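You operate a simulated robot arm through the tools that you are given. There is no shell and no other tool.

Carry out the task below with a simulated robot arm. There is one attempt and no reset: what you move stays moved.

## Task
Take the blow wand and put it on the top of the green bench. Shut the filter drawer. Put one of the short blue cans from the top of the green bench on the top of the red-legged bench. Take the grey drawer front on the cart 26 padded top and put it away on the cart 62 padded top. Put the filter from the cart 72 padded top on the shelf under the padded table. Stack the paint tin marked "cleaner" from the cart 72 padded top on top of the paint tin labelled "white". Stack the can marked "WAX" from the cart 57 padded top on top of the can labelled "Gleamwick". The order is free.

The check looks at the end state, three seconds after you hand in, the way a careful person would. Anything else that was tipped, shoved, dropped, spilled or broken makes it a failure.

## Robot
A 7-joint arm with a two-finger parallel gripper on a trunk, on a base that moves. Base frame: it is fixed to the floor where the robot stands at the start and does not move with it; the origin is under the middle of the robot, x ahead of it, y to its left, z up. Lengths are in mm, angles in rad, forces in N, time in s.
With the tool pointing down near the work surface it reaches from about 520 to 960 mm from the robot's upright axis, wherever it stands. Its first joint turns from -2.897 to 2.897 rad. Places, roughly: blow wand (4x4x28 cm) [600, 100, 1000]; cart 62 padded top [-500, 6400, 900]; filter (30x25x10 cm) [3100, 7200, 900]; filter drawer [-900, 600, 600]; grey drawer front (30x8x2 cm) [1900, 5000, 900]; paint tin [3000, 7500, 1000]; shelf under the padded table [2900, 11300, 300]; short blue can [1750, 1000, 750]; short can, small can [2500, 9500, 1000]; top of the green bench [1800, 1200, 800]; top of the red-legged bench [-1300, 3600, 800]. Payload 3.91 kg.
Tool frame: the origin (TCP) lies between the finger pads and is the grasp point; the fingertips stand 30 mm ahead of it; z points along the fingers, y is the line along which they close. Largest opening 110 mm; finger width 20, thickness 10; the body of the gripper, 48 by 112 mm, starts 55 mm behind the TCP.
Orientation is told as [roll, pitch, yaw] about the base's x, y, z axes, in that order, counted from this pose: with the fingers straight down and closing along the base's y, the tool's x points along the base's -x, its y along +y and its z along -z.

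## Interface
- The arm moves only by the tool arm_command. Its argument "commands" is one flat list of numbers, 7 for each row, row after row: the opening, from 0 (shut) to 1 (fully open), then the shift along the tool's x, y, z in units of 500 mm (1.0 is 500 mm), then the turn, a rotation vector about the tool's x, y, z in units of 45 degrees (1.0 is 45 degrees). In form: [hand, tx, ty, tz, wx, wy, wz, hand, tx, ty, tz, wx, wy, wz, ...]. A call has 1 to 20 rows; each row is the pose to reach, as a shift and turn from the pose commanded when the call began, along the tool's axes at that moment. A call with a number of a shift or a turn outside -1 to 1 is refused whole. Rows are played at 5 a second. More than 50 mm and 0.15 rad between two rows, or a gripper value outside its range, and nothing of the call is played. Where a pose cannot be reached the arm comes as near as it can. A force on the tool above 40 N (or 10 N above the force at the start of the call, whichever is more), or a blocked arm, ends the call early, and 0.2 s more pass. The fingers move at their own pace (about 72 mm/s each) and stop on an object; they squeeze with about 34 N. The grip force told is the motor's: it shows also when the fingers shut on nothing. Time passes only in rows, and 0.2 s behind the last, so rows that repeat a pose let the fingers close. It gives the time, the measured TCP pose, the force on the tool (base axes), the opening and the grip force at its end, in the units of the frame above (readings bear some noise), with the torque about the TCP (base axes, N m) and any sound that the robot's microphone picked up.
- Cameras (640 x 400 px; columns grow to the right, rows downward): "scene" is now at [179.2, 64.7, 1327.6]; the picture's right is [0.99, -0.14, 0.00], its down [-0.12, -0.88, -0.45] and it looks along [0.06, 0.45, -0.89] (base axes); focal length 214 px, centre (320, 200). "wrist" rides on the gripper at [72, 17, -103] in the tool frame; the picture's right is [-0.23, 0.97, 0.00], its down [-0.76, -0.18, -0.62] and it looks along [-0.61, -0.14, 0.78] (tool axes); focal length 222 px, centre (320, 200).
- camera(camera): a new picture of that camera. The clock stands still meanwhile.
- move_column(by): slides the trunk up (or, below 0, down) by that many mm; the arm and the scene camera ride with it, the base frame stays. It gives what a move gives, with no picture.
- drive_base(legs): drives the robot by 1 to 6 legs, each [ahead, left, turn to the left] in mm, mm and rad, along the robot's own axes; the way and the turn of a leg run together, so that a leg with both is an arc; at most 1500 mm and 3.142 rad a leg. The arm and the cameras ride along, it lands a little off, and it stops where it bumps. It gives what a move gives.
- head_to(pan, tilt): turns the head with the scene camera to pan (to the left, within 1.501 rad either way) and tilt (down, from -0.506 to 1.204), counted from straight ahead of the robot. It gives what a move gives.
- measure_at(camera, pixels): for up to 12 pixels [column, row] of the newest picture of that camera ("zoom" is the newest enlarged one), the place [x, y, z] in the base frame of the surface seen there, good to about 2 mm. The clock stands still meanwhile.
- inspect(camera, box): a new picture of the part [left, top, right, bottom] of that camera's present view, enlarged. The clock stands still meanwhile.
- finish_job(): hands the job in; it is judged then, once.

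Open the gripper and draw the arm clear of the work before you hand the job in, unless the task says otherwise.

The tools are called after "Request:" by a JSON object that holds its "op" and its "data". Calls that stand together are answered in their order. arm_command: Moves the arm, as the interface text tells. Its arguments: {"type":"object","properties":{"commands":{"type":"array","items":{"type":"number"}}},"required":["commands"]} The other tools are called the same way: move_column (by) moves the trunk up or down; drive_base (legs) drives the base; head_to (pan, tilt) turns the head that bears the scene camera; camera (camera) takes a picture; measure_at (camera, pixels) gives the place of the surface under pixels of a picture; inspect (camera, box) takes an enlarged picture of a part of a camera's view; finish_job () hands the job in.

At the start:

```text
clock: 0.0
position: [-156.2, 294.2, 1058.5]
ee_rot: [-0.001, 0.0, 0.001]
force: [0.0, 0.2, -0.3]
wrist_torque: [0.01, 0.02, 0.01]
width: 110.2
grip_force: 0.1
trunk travel left (down, up): [-550.0, 132.0]
robot x, y, heading: [-3.2, -2.2, 0.002]
head pan, tilt (commanded): [1.435, 1.1]
```

scene: 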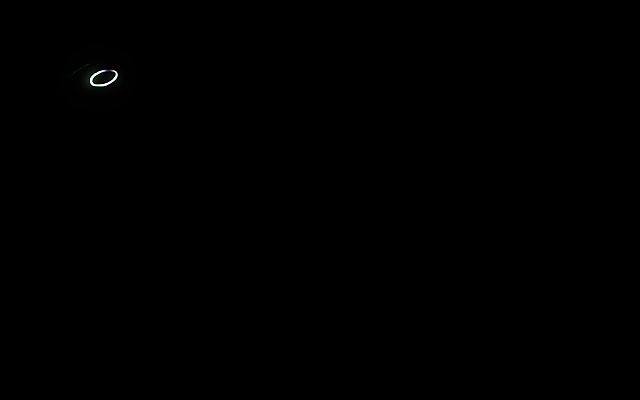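
wrist: 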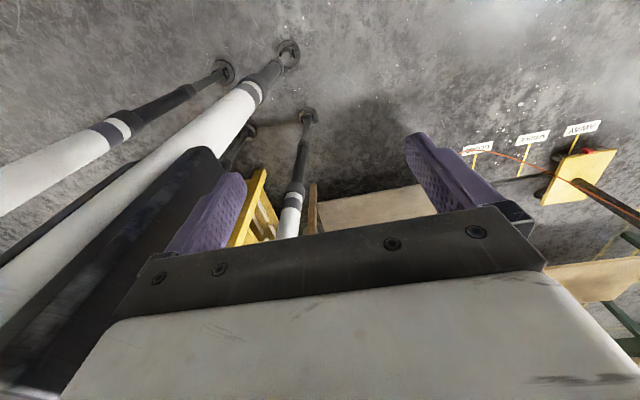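

The scene picture is nearly all black (only a small ring at 104,78), so the head probably looks at the arm itself. I turn the head straight ahead to look around.

Request:
{"op": "head_to", "data": {"pan": 0.0, "tilt": 0.5}}

Request:
{"op": "camera", "data": {"camera": "scene"}}

```text
clock: 1.6
position: [-154.6, 293.6, 1058.7]
ee_rot: [0.001, 0.002, -0.001]
force: [-0.1, 0.8, 0.3]
wrist_torque: [0.0, 0.01, -0.03]
width: 110.3
grip_force: 0.1
trunk travel left (down, up): [-550.0, 132.0]
robot x, y, heading: [-0.3, -0.5, -0.003]
head pan, tilt (commanded): [0.0, 0.499]
```

```text
taken
```

scene: 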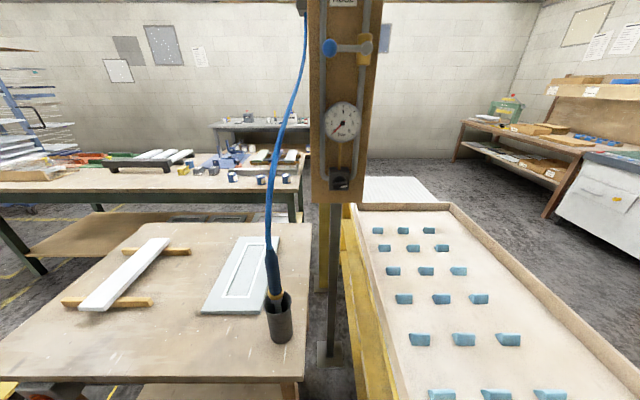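

The blow wand stands in a black cup at (278,300) with a blue hose going up; the green bench is behind with small cans (232-290,180). I look closer at both and look around.

Request:
{"op": "inspect", "data": {"camera": "scene", "box": [200, 200, 360, 360]}}

Request:
{"op": "inspect", "data": {"camera": "scene", "box": [0, 110, 320, 280]}}

Request:
{"op": "measure_at", "data": {"camera": "scene", "pixels": [[278, 340], [270, 300], [290, 298], [273, 265], [268, 230], [275, 180], [300, 50], [150, 350], [232, 177], [262, 180], [286, 178], [345, 120]]}}

```text
2.50 times, centred on (280, 280) of scene
```

zoom: 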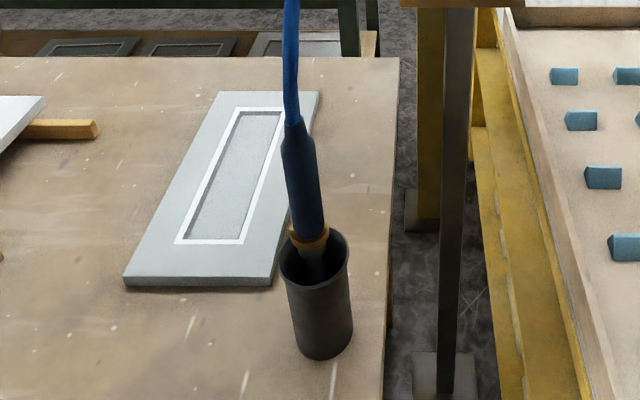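

```text
2.00 times, centred on (160, 195) of scene
```

zoom: 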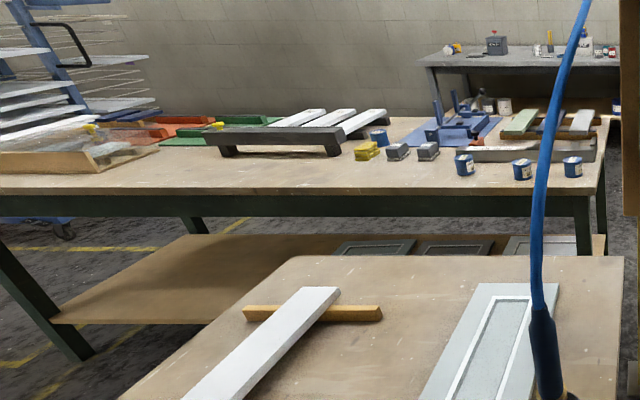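

```text
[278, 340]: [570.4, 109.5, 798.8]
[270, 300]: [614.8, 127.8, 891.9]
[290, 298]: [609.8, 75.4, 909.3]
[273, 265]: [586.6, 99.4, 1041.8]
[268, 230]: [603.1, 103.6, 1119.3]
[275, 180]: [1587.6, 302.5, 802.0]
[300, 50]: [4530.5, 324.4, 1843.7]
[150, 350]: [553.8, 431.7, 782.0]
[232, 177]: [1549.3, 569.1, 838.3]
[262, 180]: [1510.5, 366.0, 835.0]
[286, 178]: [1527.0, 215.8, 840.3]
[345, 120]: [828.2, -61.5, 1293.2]
```

The wand leaves the cup at about (590,100,1040). I look up to see where the hose comes from and then around with the head.

Request:
{"op": "head_to", "data": {"pan": 0.0, "tilt": -0.4}}

Request:
{"op": "camera", "data": {"camera": "scene"}}

Request:
{"op": "head_to", "data": {"pan": 1.2, "tilt": 0.4}}

Request:
{"op": "camera", "data": {"camera": "scene"}}

Request:
{"op": "head_to", "data": {"pan": -1.2, "tilt": 0.4}}

Request:
{"op": "camera", "data": {"camera": "scene"}}

```text
clock: 2.8
position: [-155.4, 294.1, 1059.1]
ee_rot: [-0.001, 0.001, 0.0]
force: [0.3, -0.9, -0.8]
wrist_torque: [0.01, 0.03, -0.01]
width: 110.1
grip_force: 0.1
trunk travel left (down, up): [-550.0, 132.0]
robot x, y, heading: [2.8, -0.1, 0.004]
head pan, tilt (commanded): [0.0, -0.4]
```

```text
taken
```

scene: 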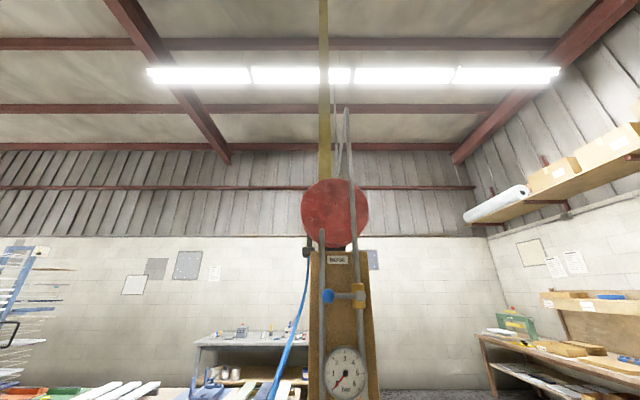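

```text
clock: 4.2
position: [-154.7, 296.1, 1058.7]
ee_rot: [0.0, 0.0, 0.002]
force: [0.1, 0.0, -1.3]
wrist_torque: [-0.01, -0.01, 0.03]
width: 110.1
grip_force: 0.1
trunk travel left (down, up): [-550.0, 132.0]
robot x, y, heading: [-0.8, 1.5, 0.003]
head pan, tilt (commanded): [1.201, 0.4]
```

```text
taken
```

scene: 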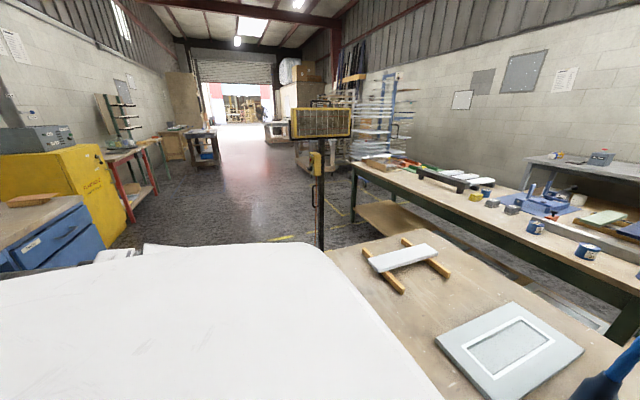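

```text
clock: 6.4
position: [-154.6, 294.0, 1060.0]
ee_rot: [-0.001, -0.002, -0.002]
force: [-0.3, 0.1, -0.2]
wrist_torque: [-0.02, 0.01, -0.05]
width: 110.0
grip_force: 0.0
trunk travel left (down, up): [-550.0, 132.0]
robot x, y, heading: [3.1, 1.0, 0.003]
head pan, tilt (commanded): [-1.201, 0.4]
```

```text
taken
```

scene: 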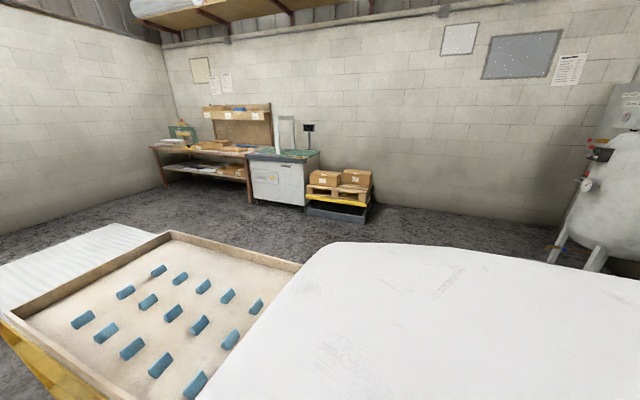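

The hose comes off a red reel on the board. I look ahead again with middle tilt to measure the hose path and the table, bench edges.

Request:
{"op": "head_to", "data": {"pan": 0.0, "tilt": 0.0}}

Request:
{"op": "camera", "data": {"camera": "scene"}}

Request:
{"op": "inspect", "data": {"camera": "scene", "box": [240, 60, 440, 240]}}

```text
clock: 7.8
position: [-154.5, 294.4, 1057.8]
ee_rot: [0.0, -0.002, -0.001]
force: [-0.3, -0.7, -0.5]
wrist_torque: [0.02, 0.0, 0.02]
width: 110.0
grip_force: 0.0
trunk travel left (down, up): [-550.0, 132.0]
robot x, y, heading: [0.7, 0.1, -0.002]
head pan, tilt (commanded): [0.0, 0.0]
```

```text
taken
```

scene: 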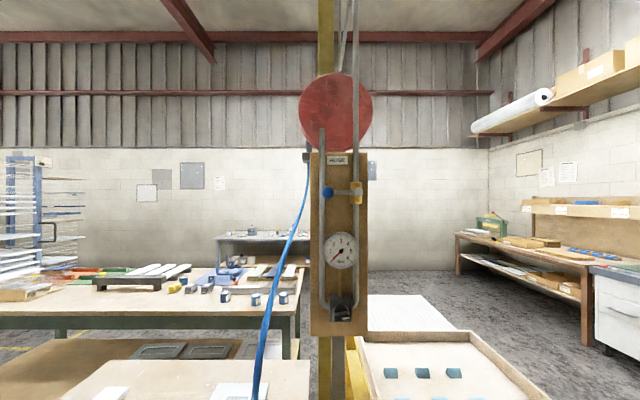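

```text
2.22 times, centred on (340, 150) of scene
```

zoom: 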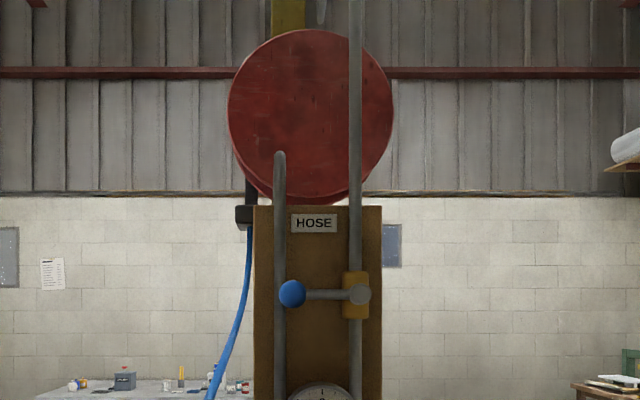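

I measure the hose outlet (307,157), points along the hose, the reel and the edges of the near table and green bench.

Request:
{"op": "measure_at", "data": {"camera": "scene", "pixels": [[307, 157], [304, 190], [290, 240], [263, 330], [256, 385], [335, 110], [337, 159], [309, 362], [100, 362], [297, 283], [297, 310], [62, 398]]}}

Request:
{"op": "measure_at", "data": {"camera": "scene", "pixels": [[2, 300], [224, 296], [254, 299], [283, 297], [360, 350], [545, 395], [430, 297], [335, 390], [350, 390], [220, 355], [30, 390], [300, 340]]}}

```text
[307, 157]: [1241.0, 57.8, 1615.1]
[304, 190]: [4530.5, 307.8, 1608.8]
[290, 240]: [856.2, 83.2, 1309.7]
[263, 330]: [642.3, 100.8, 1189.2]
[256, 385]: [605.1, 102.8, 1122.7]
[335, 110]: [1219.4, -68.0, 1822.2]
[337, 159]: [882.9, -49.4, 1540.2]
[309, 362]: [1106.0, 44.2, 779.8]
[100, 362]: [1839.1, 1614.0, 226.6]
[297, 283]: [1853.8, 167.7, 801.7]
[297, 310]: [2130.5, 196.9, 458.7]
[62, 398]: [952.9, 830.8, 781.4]
```

```text
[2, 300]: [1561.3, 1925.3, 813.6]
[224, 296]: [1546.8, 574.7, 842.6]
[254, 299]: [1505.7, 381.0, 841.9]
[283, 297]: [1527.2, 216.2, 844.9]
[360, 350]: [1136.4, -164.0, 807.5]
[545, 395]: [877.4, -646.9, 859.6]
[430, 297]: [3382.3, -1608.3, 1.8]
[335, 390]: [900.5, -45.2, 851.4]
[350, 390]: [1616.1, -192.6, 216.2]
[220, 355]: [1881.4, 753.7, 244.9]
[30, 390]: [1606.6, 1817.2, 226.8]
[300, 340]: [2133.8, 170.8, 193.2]
```

The near table spans to x≈1106 and the green bench starts near x≈1450. I look left to measure the floor room left of the table and the stand there.

Request:
{"op": "head_to", "data": {"pan": 0.9, "tilt": 0.45}}

Request:
{"op": "camera", "data": {"camera": "scene"}}

```text
clock: 9.0
position: [-154.3, 295.0, 1058.2]
ee_rot: [-0.001, 0.001, -0.002]
force: [-0.3, -0.5, -0.5]
wrist_torque: [-0.02, 0.02, 0.0]
width: 109.9
grip_force: 0.1
trunk travel left (down, up): [-550.0, 132.0]
robot x, y, heading: [3.0, 2.3, -0.003]
head pan, tilt (commanded): [0.901, 0.45]
```

```text
taken
```

scene: 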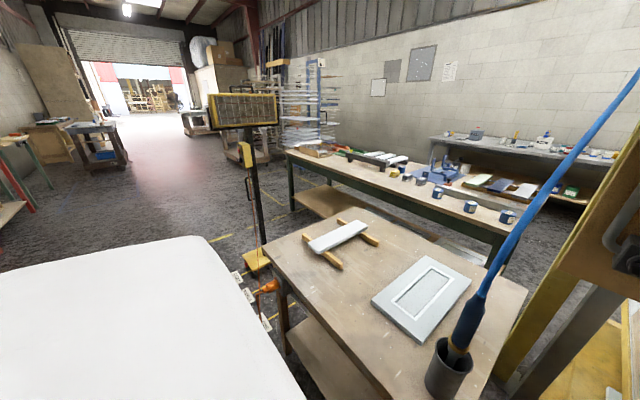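

A yellow heater stand stands left of the table (base at 257,262) with a cable and tags at its foot. I measure it, the table edges and the bench.

Request:
{"op": "measure_at", "data": {"camera": "scene", "pixels": [[257, 262], [247, 267], [268, 285], [237, 275], [267, 323], [263, 235], [285, 155], [310, 215], [440, 400], [525, 290], [500, 233], [240, 97]]}}

Request:
{"op": "inspect", "data": {"camera": "scene", "box": [200, 140, 360, 340]}}

Request:
{"op": "inspect", "data": {"camera": "scene", "box": [280, 120, 560, 280]}}

```text
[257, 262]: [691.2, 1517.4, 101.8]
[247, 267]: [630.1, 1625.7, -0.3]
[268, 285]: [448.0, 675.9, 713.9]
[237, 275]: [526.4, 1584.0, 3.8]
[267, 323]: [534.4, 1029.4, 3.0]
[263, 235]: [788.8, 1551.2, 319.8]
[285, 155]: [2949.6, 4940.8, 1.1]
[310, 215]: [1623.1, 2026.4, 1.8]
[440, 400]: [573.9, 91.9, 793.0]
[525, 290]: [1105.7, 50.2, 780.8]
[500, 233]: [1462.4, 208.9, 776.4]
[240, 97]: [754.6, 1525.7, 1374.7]
```

```text
2.00 times, centred on (280, 240) of scene
```

zoom: 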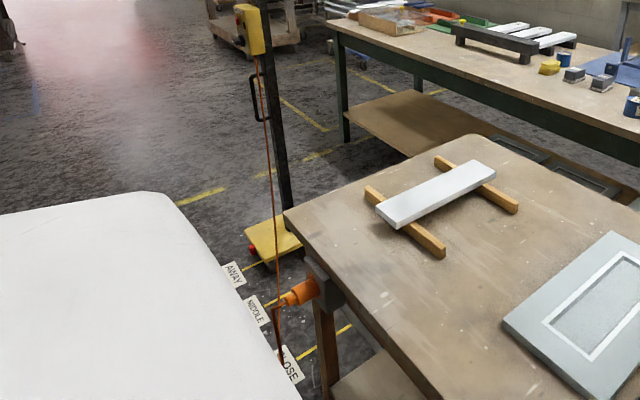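

```text
2.29 times, centred on (420, 200) of scene
```

zoom: 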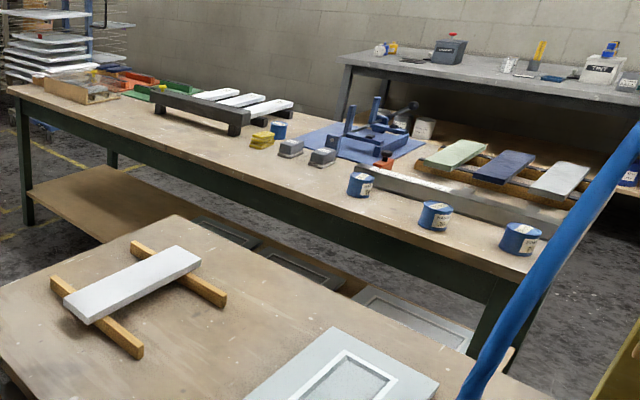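

Cable and heater block the way between heater and table. I look down in front and at the extreme left to judge the robot's footprint and the blue cabinet.

Request:
{"op": "head_to", "data": {"pan": 0.0, "tilt": 1.2}}

Request:
{"op": "camera", "data": {"camera": "scene"}}

Request:
{"op": "head_to", "data": {"pan": 1.5, "tilt": 0.3}}

Request:
{"op": "camera", "data": {"camera": "scene"}}

Request:
{"op": "head_to", "data": {"pan": -1.5, "tilt": 0.3}}

Request:
{"op": "camera", "data": {"camera": "scene"}}

```text
clock: 10.2
position: [-155.1, 295.1, 1057.8]
ee_rot: [-0.001, -0.001, 0.001]
force: [0.0, -0.8, -0.3]
wrist_torque: [0.01, 0.0, -0.03]
width: 109.8
grip_force: 0.0
trunk travel left (down, up): [-550.0, 132.0]
robot x, y, heading: [-2.1, 2.9, 0.003]
head pan, tilt (commanded): [0.0, 1.201]
```

```text
taken
```

scene: 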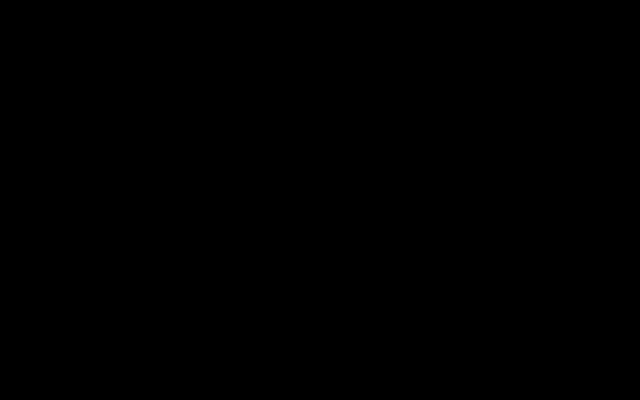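

```text
clock: 11.8
position: [-154.8, 295.3, 1057.8]
ee_rot: [-0.001, -0.001, 0.001]
force: [-0.1, -0.9, -0.2]
wrist_torque: [0.01, -0.01, 0.02]
width: 109.9
grip_force: 0.0
trunk travel left (down, up): [-550.0, 132.0]
robot x, y, heading: [-0.2, 0.5, -0.002]
head pan, tilt (commanded): [1.499, 0.3]
```

```text
taken
```

scene: 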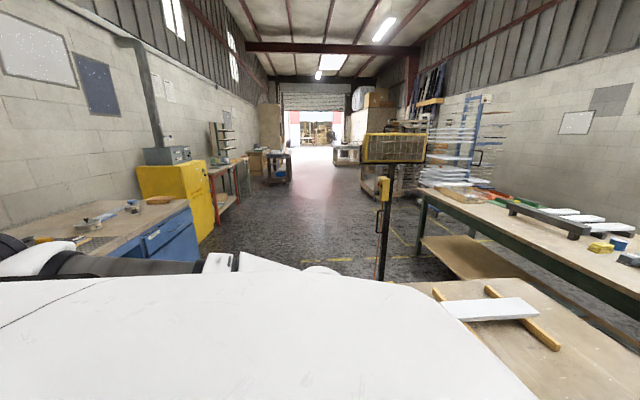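

```text
clock: 14.4
position: [-155.4, 295.9, 1058.2]
ee_rot: [-0.001, -0.001, 0.0]
force: [-0.1, 0.1, -0.6]
wrist_torque: [0.02, -0.06, 0.01]
width: 110.0
grip_force: 0.0
trunk travel left (down, up): [-550.0, 132.0]
robot x, y, heading: [1.2, 0.6, -0.001]
head pan, tilt (commanded): [-1.499, 0.3]
```

```text
taken
```

scene: 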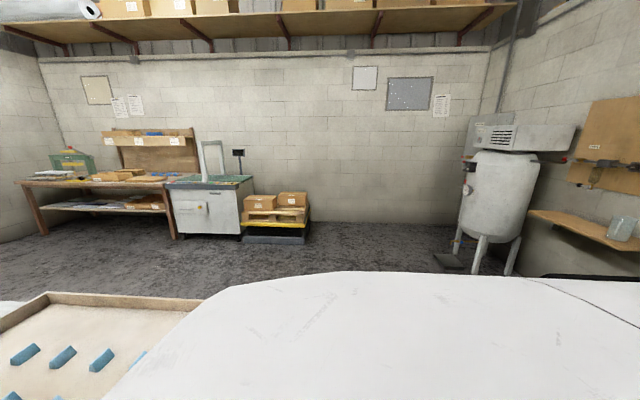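

I turn the head left again and zoom on the blue cabinet and the carts further down the hall.

Request:
{"op": "head_to", "data": {"pan": 1.5, "tilt": 0.3}}

Request:
{"op": "inspect", "data": {"camera": "scene", "box": [0, 130, 260, 290]}}

Request:
{"op": "inspect", "data": {"camera": "scene", "box": [220, 80, 420, 205]}}

Request:
{"op": "inspect", "data": {"camera": "scene", "box": [360, 120, 640, 295]}}

```text
clock: 17.0
position: [-155.0, 293.8, 1059.2]
ee_rot: [0.001, 0.0, 0.0]
force: [-0.1, 0.7, -0.5]
wrist_torque: [-0.02, -0.01, 0.04]
width: 110.2
grip_force: 0.1
trunk travel left (down, up): [-550.0, 132.0]
robot x, y, heading: [1.8, 3.1, -0.0]
head pan, tilt (commanded): [1.499, 0.3]
```

```text
2.46 times, centred on (130, 210) of scene
```

zoom: 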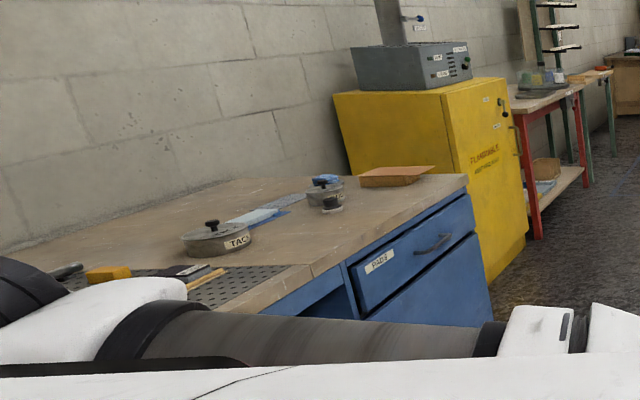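

```text
3.20 times, centred on (320, 142) of scene
```

zoom: 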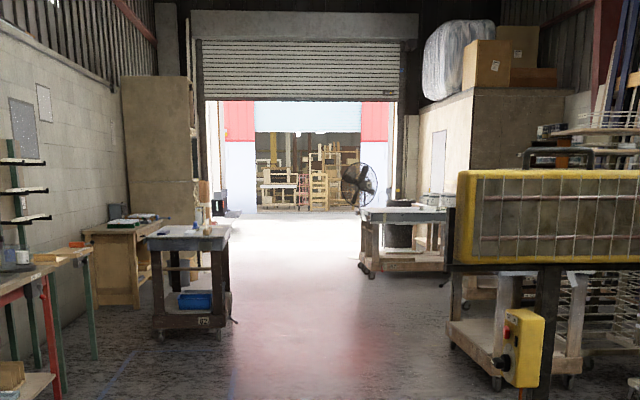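

```text
2.29 times, centred on (500, 208) of scene
```

zoom: 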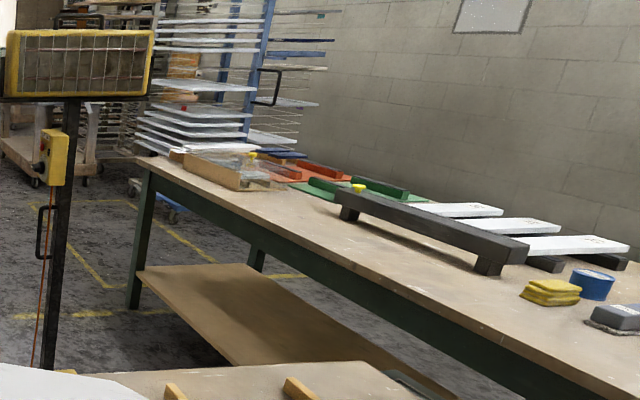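

I take the full picture at this pan and measure cabinet, red-legged bench and cart positions to map the room.

Request:
{"op": "camera", "data": {"camera": "scene"}}

Request:
{"op": "measure_at", "data": {"camera": "scene", "pixels": [[188, 203], [160, 240], [130, 265], [190, 230], [215, 215], [238, 205], [212, 168], [240, 165], [215, 185], [277, 155], [380, 180], [345, 150]]}}

Request:
{"op": "measure_at", "data": {"camera": "scene", "pixels": [[382, 245], [385, 275], [365, 160], [425, 160], [430, 195], [422, 240], [450, 200], [380, 280], [330, 262], [300, 240], [235, 262], [270, 180]]}}

```text
taken
```

scene: 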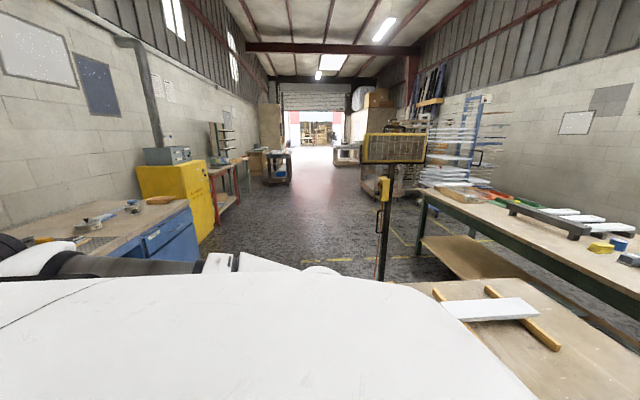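

```text
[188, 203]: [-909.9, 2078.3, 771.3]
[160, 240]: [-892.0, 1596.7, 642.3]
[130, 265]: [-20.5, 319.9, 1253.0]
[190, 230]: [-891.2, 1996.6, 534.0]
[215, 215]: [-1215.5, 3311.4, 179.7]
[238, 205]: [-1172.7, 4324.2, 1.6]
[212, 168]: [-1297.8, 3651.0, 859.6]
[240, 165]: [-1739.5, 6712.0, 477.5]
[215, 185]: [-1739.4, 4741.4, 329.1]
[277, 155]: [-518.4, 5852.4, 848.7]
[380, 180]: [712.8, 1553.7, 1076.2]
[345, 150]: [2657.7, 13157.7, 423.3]
```

```text
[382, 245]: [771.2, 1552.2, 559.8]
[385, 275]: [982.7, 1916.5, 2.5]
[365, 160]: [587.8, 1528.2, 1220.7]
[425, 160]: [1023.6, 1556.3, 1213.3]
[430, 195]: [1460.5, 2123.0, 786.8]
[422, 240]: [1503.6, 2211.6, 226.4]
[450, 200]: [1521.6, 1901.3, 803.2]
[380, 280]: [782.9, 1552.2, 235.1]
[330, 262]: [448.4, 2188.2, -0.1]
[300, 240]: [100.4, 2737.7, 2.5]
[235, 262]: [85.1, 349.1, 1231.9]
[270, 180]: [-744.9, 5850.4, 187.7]
```

Heater head spans x 588–1024 at y≈1550, so the left pocket by the table is tight. I turn the robot in place to the left a bit to see the cabinet and the area behind.

Request:
{"op": "drive_base", "data": {"legs": [[0, 0, 0.8]]}}

Request:
{"op": "head_to", "data": {"pan": 1.4, "tilt": 0.5}}

Request:
{"op": "camera", "data": {"camera": "scene"}}

Request:
{"op": "head_to", "data": {"pan": 0.6, "tilt": 0.5}}

Request:
{"op": "camera", "data": {"camera": "scene"}}

```text
clock: 19.5
position: [-319.8, 94.5, 1057.9]
ee_rot: [0.001, -0.003, 0.804]
force: [1.0, -0.4, -0.3]
wrist_torque: [-0.02, 0.0, 0.0]
width: 109.6
grip_force: 0.1
trunk travel left (down, up): [-550.0, 132.0]
robot x, y, heading: [0.6, 3.6, 0.801]
head pan, tilt (commanded): [1.499, 0.3]
```

```text
clock: 20.2
position: [-319.9, 92.7, 1058.5]
ee_rot: [-0.001, 0.002, 0.804]
force: [0.0, 0.0, 0.6]
wrist_torque: [0.0, 0.03, 0.0]
width: 110.0
grip_force: 0.1
trunk travel left (down, up): [-550.0, 132.0]
robot x, y, heading: [-1.7, 1.6, 0.803]
head pan, tilt (commanded): [1.4, 0.499]
```

```text
taken
```

scene: 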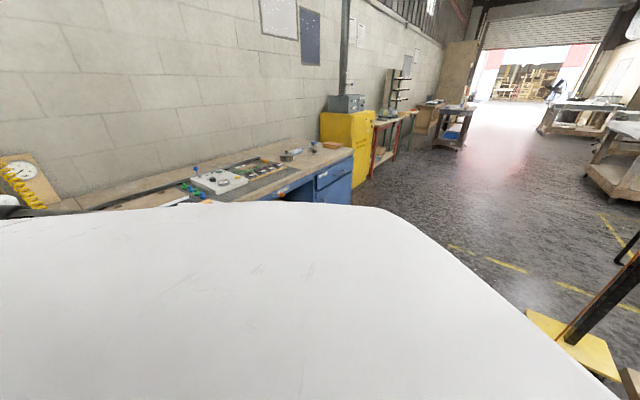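

```text
clock: 21.4
position: [-320.2, 93.0, 1058.9]
ee_rot: [-0.001, 0.0, 0.803]
force: [-0.5, -0.1, 0.7]
wrist_torque: [-0.01, 0.02, -0.01]
width: 110.1
grip_force: 0.1
trunk travel left (down, up): [-550.0, 132.0]
robot x, y, heading: [-0.8, -3.7, 0.801]
head pan, tilt (commanded): [0.6, 0.499]
```

```text
taken
```

scene: 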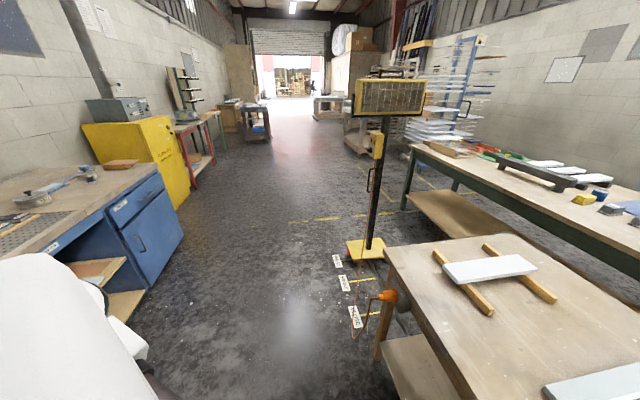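

Now I see an open wooden drawer at (95,268) in the blue cabinet and the heater with cable at (360,290). I zoom on both.

Request:
{"op": "inspect", "data": {"camera": "scene", "box": [0, 150, 200, 350]}}

Request:
{"op": "inspect", "data": {"camera": "scene", "box": [280, 100, 460, 360]}}

Request:
{"op": "measure_at", "data": {"camera": "scene", "pixels": [[100, 268], [118, 260], [75, 262], [125, 300], [55, 247], [145, 185], [183, 235], [370, 255], [390, 245], [345, 245], [388, 258], [352, 330]]}}

```text
2.00 times, centred on (100, 250) of scene
```

zoom: 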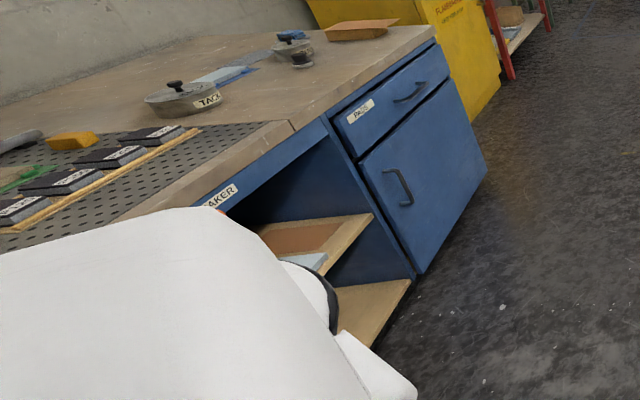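

```text
1.54 times, centred on (370, 230) of scene
```

zoom: 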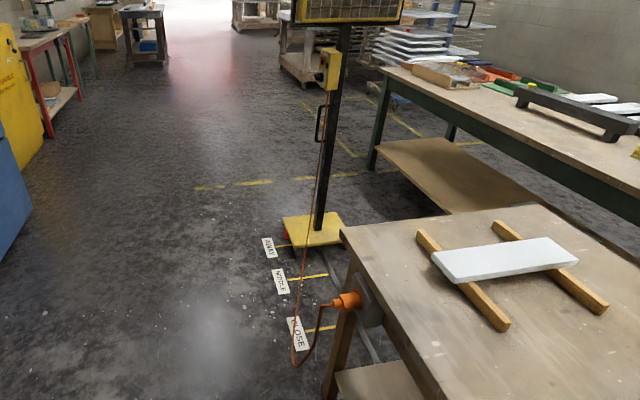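

```text
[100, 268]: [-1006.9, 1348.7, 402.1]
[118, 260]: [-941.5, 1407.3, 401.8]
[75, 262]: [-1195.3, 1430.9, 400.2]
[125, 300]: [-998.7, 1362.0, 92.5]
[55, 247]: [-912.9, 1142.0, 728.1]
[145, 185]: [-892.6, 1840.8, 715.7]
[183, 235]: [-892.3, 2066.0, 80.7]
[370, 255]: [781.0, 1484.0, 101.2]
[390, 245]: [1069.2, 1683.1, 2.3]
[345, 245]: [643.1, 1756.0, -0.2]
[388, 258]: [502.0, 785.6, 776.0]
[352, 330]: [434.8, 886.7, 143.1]
```

I turn further left to face the cabinet and find the filter drawer.

Request:
{"op": "drive_base", "data": {"legs": [[0, 0, 0.8]]}}

Request:
{"op": "head_to", "data": {"pan": 1.0, "tilt": 0.6}}

Request:
{"op": "camera", "data": {"camera": "scene"}}

Request:
{"op": "head_to", "data": {"pan": -1.2, "tilt": 0.5}}

Request:
{"op": "camera", "data": {"camera": "scene"}}

```text
clock: 23.9
position: [-290.6, -162.2, 1058.9]
ee_rot: [0.001, -0.001, 1.597]
force: [-0.2, -0.1, -0.6]
wrist_torque: [0.01, 0.01, -0.01]
width: 109.9
grip_force: 0.0
trunk travel left (down, up): [-550.0, 132.0]
robot x, y, heading: [-1.8, 1.9, 1.597]
head pan, tilt (commanded): [0.6, 0.499]
```

```text
clock: 24.8
position: [-290.8, -162.8, 1058.4]
ee_rot: [-0.001, -0.001, 1.599]
force: [0.3, 0.3, 0.0]
wrist_torque: [0.0, 0.0, -0.02]
width: 110.3
grip_force: 0.0
trunk travel left (down, up): [-550.0, 132.0]
robot x, y, heading: [1.3, 0.5, 1.594]
head pan, tilt (commanded): [1.0, 0.6]
```

```text
taken
```

scene: 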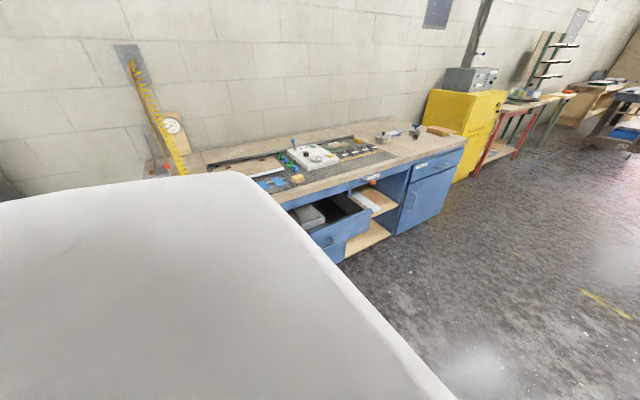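

```text
clock: 26.9
position: [-290.3, -162.0, 1058.9]
ee_rot: [-0.001, 0.0, 1.597]
force: [-0.4, -0.3, 0.1]
wrist_torque: [0.02, 0.03, 0.02]
width: 109.9
grip_force: 0.1
trunk travel left (down, up): [-550.0, 132.0]
robot x, y, heading: [-1.4, 0.7, 1.596]
head pan, tilt (commanded): [-1.201, 0.499]
```

```text
taken
```

scene: 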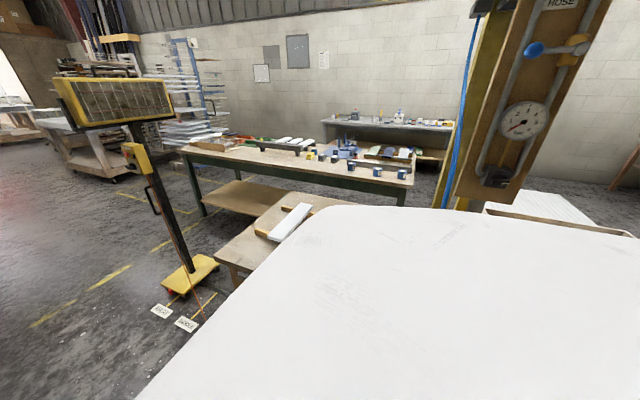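

The filter drawer stands open at (325,215) with things in it. I turn to face the cabinet (another 1.0 rad) and look at the drawer closely.

Request:
{"op": "drive_base", "data": {"legs": [[0, 0, 0.9]]}}

Request:
{"op": "head_to", "data": {"pan": 0.3, "tilt": 0.6}}

Request:
{"op": "camera", "data": {"camera": "scene"}}

```text
clock: 29.6
position: [-49.7, -329.1, 1057.2]
ee_rot: [-0.002, 0.0, 2.506]
force: [-1.0, -0.8, -0.2]
wrist_torque: [0.04, 0.01, -0.01]
width: 109.8
grip_force: 0.1
trunk travel left (down, up): [-550.0, 132.0]
robot x, y, heading: [-1.8, 1.6, 2.505]
head pan, tilt (commanded): [-1.201, 0.499]
```

```text
clock: 31.2
position: [-51.2, -328.3, 1058.7]
ee_rot: [-0.001, 0.0, 2.505]
force: [0.5, -0.5, 0.2]
wrist_torque: [0.01, 0.02, 0.04]
width: 110.2
grip_force: 0.0
trunk travel left (down, up): [-550.0, 132.0]
robot x, y, heading: [-2.6, 4.5, 2.504]
head pan, tilt (commanded): [0.3, 0.6]
```

```text
taken
```

scene: 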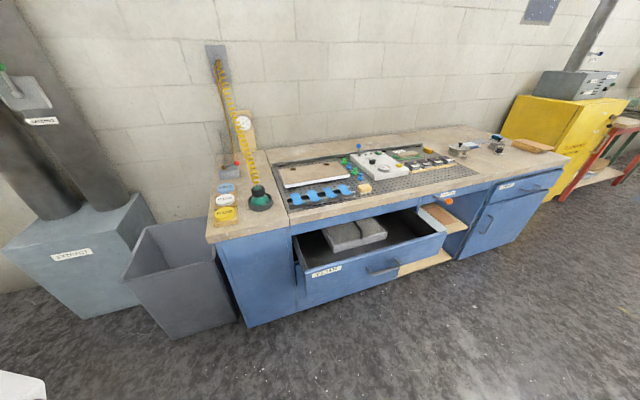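

Request:
{"op": "inspect", "data": {"camera": "scene", "box": [260, 180, 480, 320]}}

Request:
{"op": "measure_at", "data": {"camera": "scene", "pixels": [[383, 267], [395, 264], [370, 270], [310, 280], [445, 242], [385, 250], [300, 262], [293, 240], [350, 230], [440, 230], [380, 285], [430, 285]]}}

Request:
{"op": "measure_at", "data": {"camera": "scene", "pixels": [[247, 325], [218, 240], [290, 225], [450, 195], [565, 155], [130, 280], [180, 330], [237, 300], [340, 245], [295, 275], [300, 300], [260, 200]]}}

```text
2.86 times, centred on (370, 250) of scene
```

zoom: 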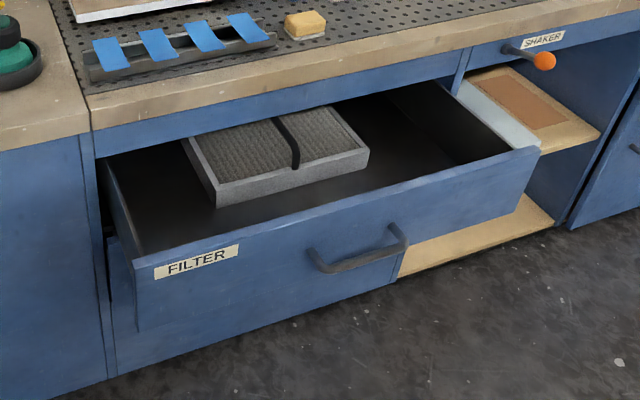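

```text
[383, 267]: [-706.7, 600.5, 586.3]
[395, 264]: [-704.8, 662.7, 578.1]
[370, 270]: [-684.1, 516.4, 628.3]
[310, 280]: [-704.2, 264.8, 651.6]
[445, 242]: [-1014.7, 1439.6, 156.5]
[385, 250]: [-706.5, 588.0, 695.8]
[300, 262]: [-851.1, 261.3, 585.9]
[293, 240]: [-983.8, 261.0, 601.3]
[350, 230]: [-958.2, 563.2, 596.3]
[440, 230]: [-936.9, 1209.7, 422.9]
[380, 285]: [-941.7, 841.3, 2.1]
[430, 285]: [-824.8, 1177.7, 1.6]
```

```text
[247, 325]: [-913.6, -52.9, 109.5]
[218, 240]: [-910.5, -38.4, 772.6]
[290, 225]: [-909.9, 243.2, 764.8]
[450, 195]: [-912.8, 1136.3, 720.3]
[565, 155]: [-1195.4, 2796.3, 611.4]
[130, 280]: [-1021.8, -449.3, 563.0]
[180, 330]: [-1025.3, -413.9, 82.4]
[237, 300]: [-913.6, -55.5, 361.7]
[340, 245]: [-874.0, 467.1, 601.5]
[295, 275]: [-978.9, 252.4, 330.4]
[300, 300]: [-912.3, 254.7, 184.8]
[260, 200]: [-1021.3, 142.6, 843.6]
```

The "FILTER" drawer front is at x≈-705 with the cabinet face at ≈-892, so it is open by about 190 mm; handle near (-684, 516–690, 628). I drive to stand in front of it facing -x.

Request:
{"op": "drive_base", "data": {"legs": [[0, 0, 0.637], [0, -565, 0]]}}

Request:
{"op": "head_to", "data": {"pan": 0.0, "tilt": 0.7}}

Request:
{"op": "camera", "data": {"camera": "scene"}}

Request:
{"op": "camera", "data": {"camera": "wrist"}}

```text
clock: 37.8
position: [152.4, 261.0, 1059.8]
ee_rot: [0.0, 0.0, -3.134]
force: [0.4, -0.1, -0.3]
wrist_torque: [-0.03, 0.01, -0.01]
width: 109.8
grip_force: 0.1
trunk travel left (down, up): [-550.0, 132.0]
robot x, y, heading: [-7.9, 557.0, -3.135]
head pan, tilt (commanded): [0.3, 0.6]
```

```text
clock: 38.6
position: [152.5, 259.9, 1058.7]
ee_rot: [-0.001, 0.003, -3.135]
force: [0.6, -0.1, -0.1]
wrist_torque: [-0.04, 0.0, 0.0]
width: 109.9
grip_force: 0.0
trunk travel left (down, up): [-550.0, 132.0]
robot x, y, heading: [-7.2, 556.8, -3.138]
head pan, tilt (commanded): [0.0, 0.7]
```

```text
taken
```

scene: 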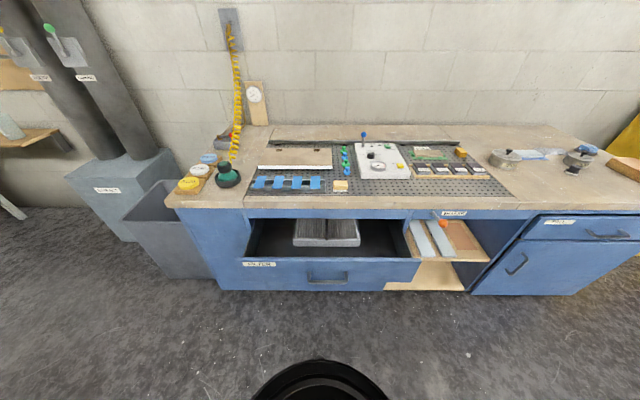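

```text
taken
```

wrist: 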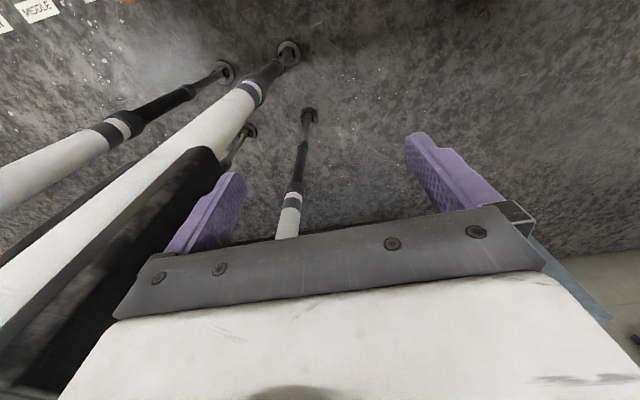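

I measure the black round thing at (320,365) and the feet seen in the wrist picture (228,70), (288,50), (308,115) to know my own footprint.

Request:
{"op": "measure_at", "data": {"camera": "scene", "pixels": [[320, 365], [320, 358], [265, 395], [370, 390], [327, 277], [327, 283], [327, 262], [375, 262], [250, 262], [418, 262], [310, 280], [345, 280]]}}

Request:
{"op": "measure_at", "data": {"camera": "wrist", "pixels": [[228, 70], [290, 50], [308, 115], [248, 130], [60, 150], [180, 130], [290, 215], [40, 5], [100, 250], [300, 180]]}}

```text
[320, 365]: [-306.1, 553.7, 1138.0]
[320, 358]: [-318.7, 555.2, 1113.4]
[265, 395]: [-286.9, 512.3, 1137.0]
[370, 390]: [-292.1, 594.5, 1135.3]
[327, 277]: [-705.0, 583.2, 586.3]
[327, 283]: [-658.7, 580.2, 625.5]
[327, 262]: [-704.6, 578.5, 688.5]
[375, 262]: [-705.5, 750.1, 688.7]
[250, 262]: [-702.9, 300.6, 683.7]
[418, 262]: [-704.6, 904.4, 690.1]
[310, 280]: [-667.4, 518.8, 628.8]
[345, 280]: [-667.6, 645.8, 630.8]
```

```text
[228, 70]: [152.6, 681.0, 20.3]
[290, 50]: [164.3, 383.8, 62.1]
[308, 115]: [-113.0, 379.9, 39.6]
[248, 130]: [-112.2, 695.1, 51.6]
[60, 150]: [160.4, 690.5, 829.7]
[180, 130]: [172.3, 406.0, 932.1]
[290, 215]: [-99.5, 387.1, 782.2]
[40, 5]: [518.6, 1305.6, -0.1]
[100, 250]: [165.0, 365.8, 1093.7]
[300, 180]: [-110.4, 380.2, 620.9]
```

My feet form only a ~350 mm square, with the body above z≈1090. I now bring the arm out of its stow: first left (tool y) by 180 mm with fingers closing.

Request:
{"op": "arm_command", "data": {"commands": [0, 0, 0.09, 0, 0, 0, 0, 0, 0, 0.18, 0, 0, 0, 0, 0, 0, 0.27, 0, 0, 0, 0, 0, 0, 0.36, 0, 0, 0, 0]}}

Request:
{"op": "camera", "data": {"camera": "wrist"}}

```text
clock: 39.6
position: [156.7, 81.2, 1057.4]
ee_rot: [0.0, -0.001, -3.135]
force: [-0.3, 0.0, -0.7]
wrist_torque: [0.01, 0.01, -0.02]
width: 0.2
grip_force: 31.7
trunk travel left (down, up): [-550.0, 132.0]
robot x, y, heading: [-2.0, 555.6, -3.135]
head pan, tilt (commanded): [0.0, 0.7]
```

```text
taken
```

wrist: 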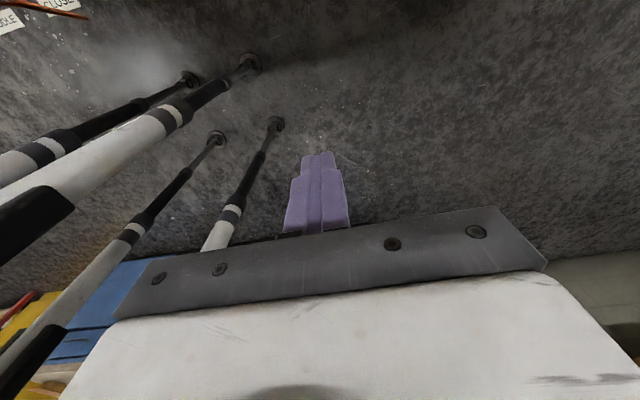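

Works as expected. Now forward along -tool-x by 450 mm in 45 mm rows.

Request:
{"op": "arm_command", "data": {"commands": [0, -0.09, 0, 0, 0, 0, 0, 0, -0.18, 0, 0, 0, 0, 0, 0, -0.27, 0, 0, 0, 0, 0, 0, -0.36, 0, 0, 0, 0, 0, 0, -0.45, 0, 0, 0, 0, 0, 0, -0.54, 0, 0, 0, 0, 0, 0, -0.63, 0, 0, 0, 0, 0, 0, -0.72, 0, 0, 0, 0, 0, 0, -0.81, 0, 0, 0, 0, 0, 0, -0.9, 0, 0, 0, 0, 0]}}

Request:
{"op": "camera", "data": {"camera": "scene"}}

```text
clock: 41.8
position: [-297.5, 78.3, 1058.3]
ee_rot: [-0.002, 0.0, -3.134]
force: [0.1, 0.5, -0.2]
wrist_torque: [-0.03, -0.02, -0.02]
width: 0.3
grip_force: 34.1
trunk travel left (down, up): [-550.0, 132.0]
robot x, y, heading: [-4.3, 554.3, -3.133]
head pan, tilt (commanded): [0.0, 0.7]
```

```text
taken
```

scene: 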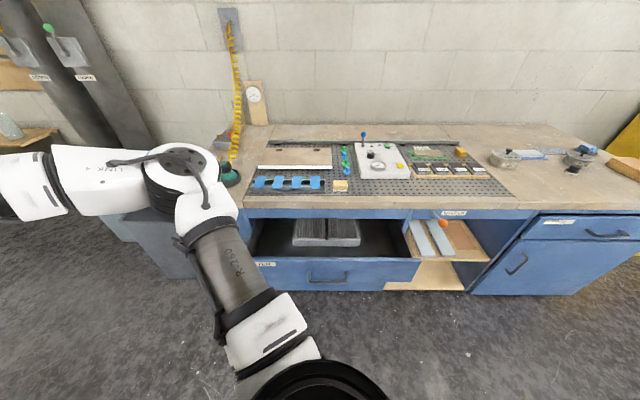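

The arm is mounted about 290 mm ahead of the axis. I move further forward 300 mm, then rightwards in front of the drawer.

Request:
{"op": "arm_command", "data": {"commands": [0, -0.087, 0, 0, 0, 0, 0, 0, -0.174, 0, 0, 0, 0, 0, 0, -0.26, 0, 0, 0, 0, 0, 0, -0.347, 0, 0, 0, 0, 0, 0, -0.434, 0, 0, 0, 0, 0, 0, -0.52, 0, 0, 0, 0, 0, 0, -0.6, 0, 0, 0, 0, 0, 0, -0.6, -0.085, 0, 0, 0, 0, 0, -0.6, -0.17, 0, 0, 0, 0, 0, -0.6, -0.255, 0, 0, 0, 0, 0, -0.6, -0.34, 0, 0, 0, 0, 0, -0.6, -0.425, 0, 0, 0, 0, 0, -0.6, -0.51, 0, 0, 0, 0, 0, -0.6, -0.595, 0, 0, 0, 0, 0, -0.6, -0.68, 0, 0, 0, 0, 0, -0.6, -0.765, 0, 0, 0, 0, 0, -0.6, -0.85, 0, 0, 0, 0, 0, -0.6, -0.93, 0, 0, 0, 0, 0, -0.6, -1.0, 0, 0, 0, 0]}}

Request:
{"op": "camera", "data": {"camera": "scene"}}

```text
clock: 45.8
position: [-601.4, 577.2, 1058.6]
ee_rot: [0.0, 0.0, -3.136]
force: [-0.4, 0.4, 0.4]
wrist_torque: [0.01, 0.0, -0.03]
width: 0.0
grip_force: 33.9
trunk travel left (down, up): [-550.0, 132.0]
robot x, y, heading: [-2.8, 554.3, -3.133]
head pan, tilt (commanded): [0.0, 0.7]
```

```text
taken
```

scene: 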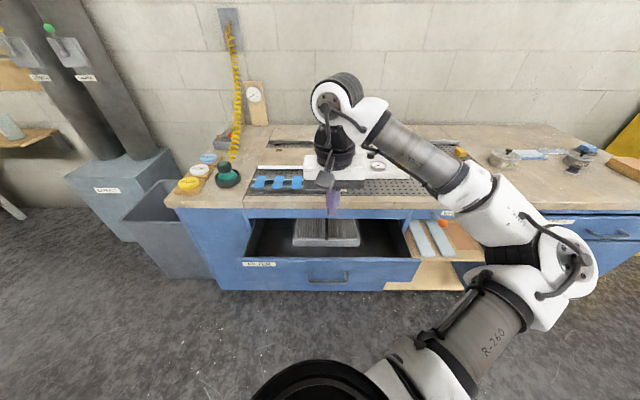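

The tool hangs in front of the drawer. I lower it straight down 425 mm to the handle's height.

Request:
{"op": "arm_command", "data": {"commands": [0, 0, 0, 0.085, 0, 0, 0, 0, 0, 0, 0.17, 0, 0, 0, 0, 0, 0, 0.255, 0, 0, 0, 0, 0, 0, 0.34, 0, 0, 0, 0, 0, 0, 0.425, 0, 0, 0, 0, 0, 0, 0.51, 0, 0, 0, 0, 0, 0, 0.595, 0, 0, 0, 0, 0, 0, 0.68, 0, 0, 0, 0, 0, 0, 0.765, 0, 0, 0, 0, 0, 0, 0.85, 0, 0, 0]}}

Request:
{"op": "camera", "data": {"camera": "scene"}}

Request:
{"op": "camera", "data": {"camera": "wrist"}}

```text
clock: 48.0
position: [-601.1, 576.9, 632.4]
ee_rot: [-0.003, 0.001, -3.136]
force: [0.3, 0.2, 0.3]
wrist_torque: [-0.01, 0.02, 0.03]
width: 0.0
grip_force: 33.8
trunk travel left (down, up): [-550.0, 132.0]
robot x, y, heading: [-7.7, 552.1, -3.131]
head pan, tilt (commanded): [0.0, 0.7]
```

```text
taken
```

scene: 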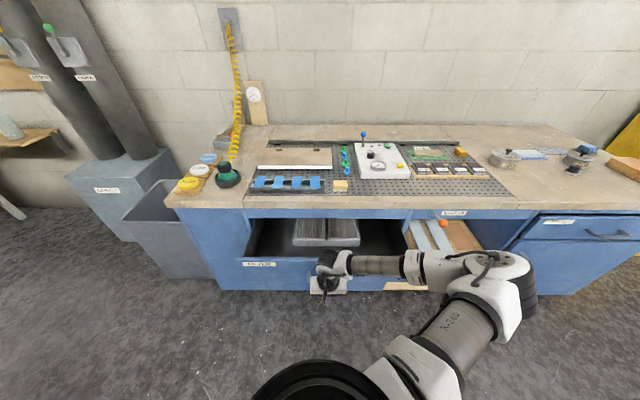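

```text
taken
```

wrist: 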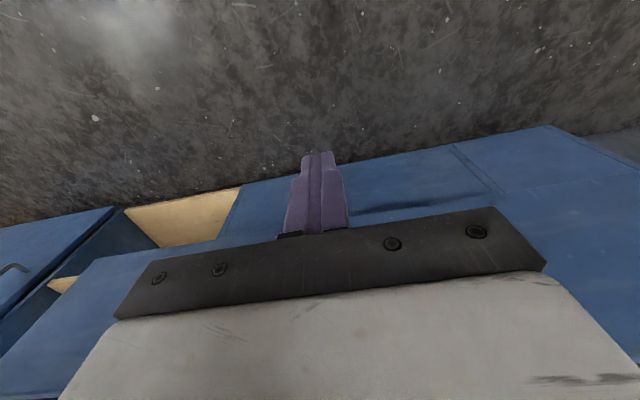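

I check clearances: measuring the wrist and forearm points before pushing.

Request:
{"op": "measure_at", "data": {"camera": "scene", "pixels": [[326, 252], [335, 255], [325, 262], [380, 256], [375, 265], [430, 255], [490, 255], [328, 285], [320, 265], [345, 252], [330, 245], [410, 250]]}}

```text
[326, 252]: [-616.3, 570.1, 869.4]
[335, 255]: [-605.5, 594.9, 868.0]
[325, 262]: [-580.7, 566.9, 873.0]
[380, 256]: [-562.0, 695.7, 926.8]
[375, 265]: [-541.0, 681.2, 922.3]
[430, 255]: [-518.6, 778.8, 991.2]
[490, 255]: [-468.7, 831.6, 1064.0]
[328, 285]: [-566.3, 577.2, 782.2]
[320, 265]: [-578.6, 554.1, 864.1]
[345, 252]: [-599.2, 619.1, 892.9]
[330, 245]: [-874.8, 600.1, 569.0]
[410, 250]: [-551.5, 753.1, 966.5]
```

Clearances are fine (wrist top at z≈870, bench edge x≈-910). I push forward in 20 mm rows, about 240 mm in total, watching the force.

Request:
{"op": "arm_command", "data": {"commands": [0, -0.04, 0, 0, 0, 0, 0, 0, -0.08, 0, 0, 0, 0, 0, 0, -0.12, 0, 0, 0, 0, 0, 0, -0.16, 0, 0, 0, 0, 0, 0, -0.2, 0, 0, 0, 0, 0, 0, -0.24, 0, 0, 0, 0, 0, 0, -0.28, 0, 0, 0, 0, 0, 0, -0.32, 0, 0, 0, 0, 0, 0, -0.36, 0, 0, 0, 0, 0, 0, -0.4, 0, 0, 0, 0, 0]}}

Request:
{"op": "camera", "data": {"camera": "scene"}}

```text
clock: 50.2
position: [-799.3, 574.0, 635.1]
ee_rot: [-0.001, 0.002, -3.134]
force: [0.3, -0.5, -1.1]
wrist_torque: [-0.02, 0.01, 0.01]
width: 0.1
grip_force: 34.1
trunk travel left (down, up): [-550.0, 132.0]
robot x, y, heading: [-3.1, 556.7, -3.135]
head pan, tilt (commanded): [0.0, 0.7]
```

```text
taken
```

scene: 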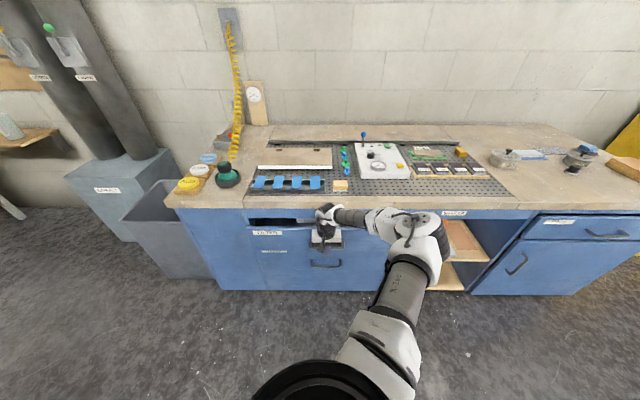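

The drawer is nearly shut, the force small. I continue in 8 mm rows until the stop.

Request:
{"op": "arm_command", "data": {"commands": [0, -0.02, 0, 0, 0, 0, 0, 0, -0.04, 0, 0, 0, 0, 0, 0, -0.06, 0, 0, 0, 0, 0, 0, -0.076, 0, 0, 0, 0, 0, 0, -0.09, 0, 0, 0, 0, 0]}}

Request:
{"op": "camera", "data": {"camera": "scene"}}

Request:
{"op": "measure_at", "data": {"camera": "scene", "pixels": [[265, 232], [265, 250], [290, 240], [375, 245], [240, 240], [540, 225], [365, 230], [280, 225]]}}

```text
clock: 51.5
position: [-836.2, 574.6, 630.3]
ee_rot: [-0.001, 0.021, -3.134]
force: [7.4, -0.3, 2.0]
wrist_torque: [0.13, -0.05, -0.03]
width: 0.0
grip_force: 34.5
trunk travel left (down, up): [-550.0, 132.0]
robot x, y, heading: [-3.8, 556.8, -3.137]
head pan, tilt (commanded): [0.0, 0.7]
stopped in row 5: the force on the tool passed its limit at 48 N (the readings are from after the stop); the commanded pose is now the measured one
```

```text
taken
```

scene: 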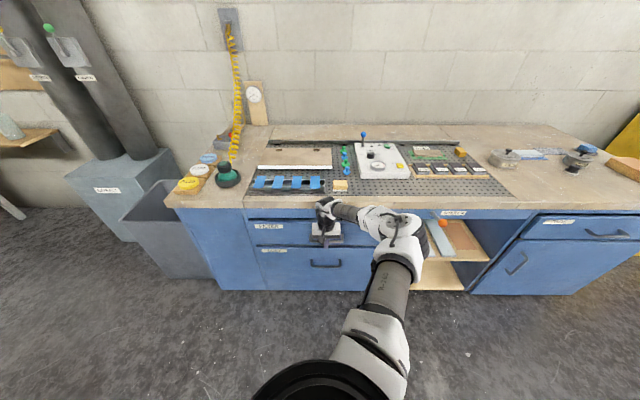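

```text
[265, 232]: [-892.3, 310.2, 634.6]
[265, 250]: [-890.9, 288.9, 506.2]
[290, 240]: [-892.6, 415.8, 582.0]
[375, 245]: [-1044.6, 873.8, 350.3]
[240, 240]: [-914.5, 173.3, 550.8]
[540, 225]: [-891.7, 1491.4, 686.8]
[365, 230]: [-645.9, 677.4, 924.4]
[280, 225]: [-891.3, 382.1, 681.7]
```

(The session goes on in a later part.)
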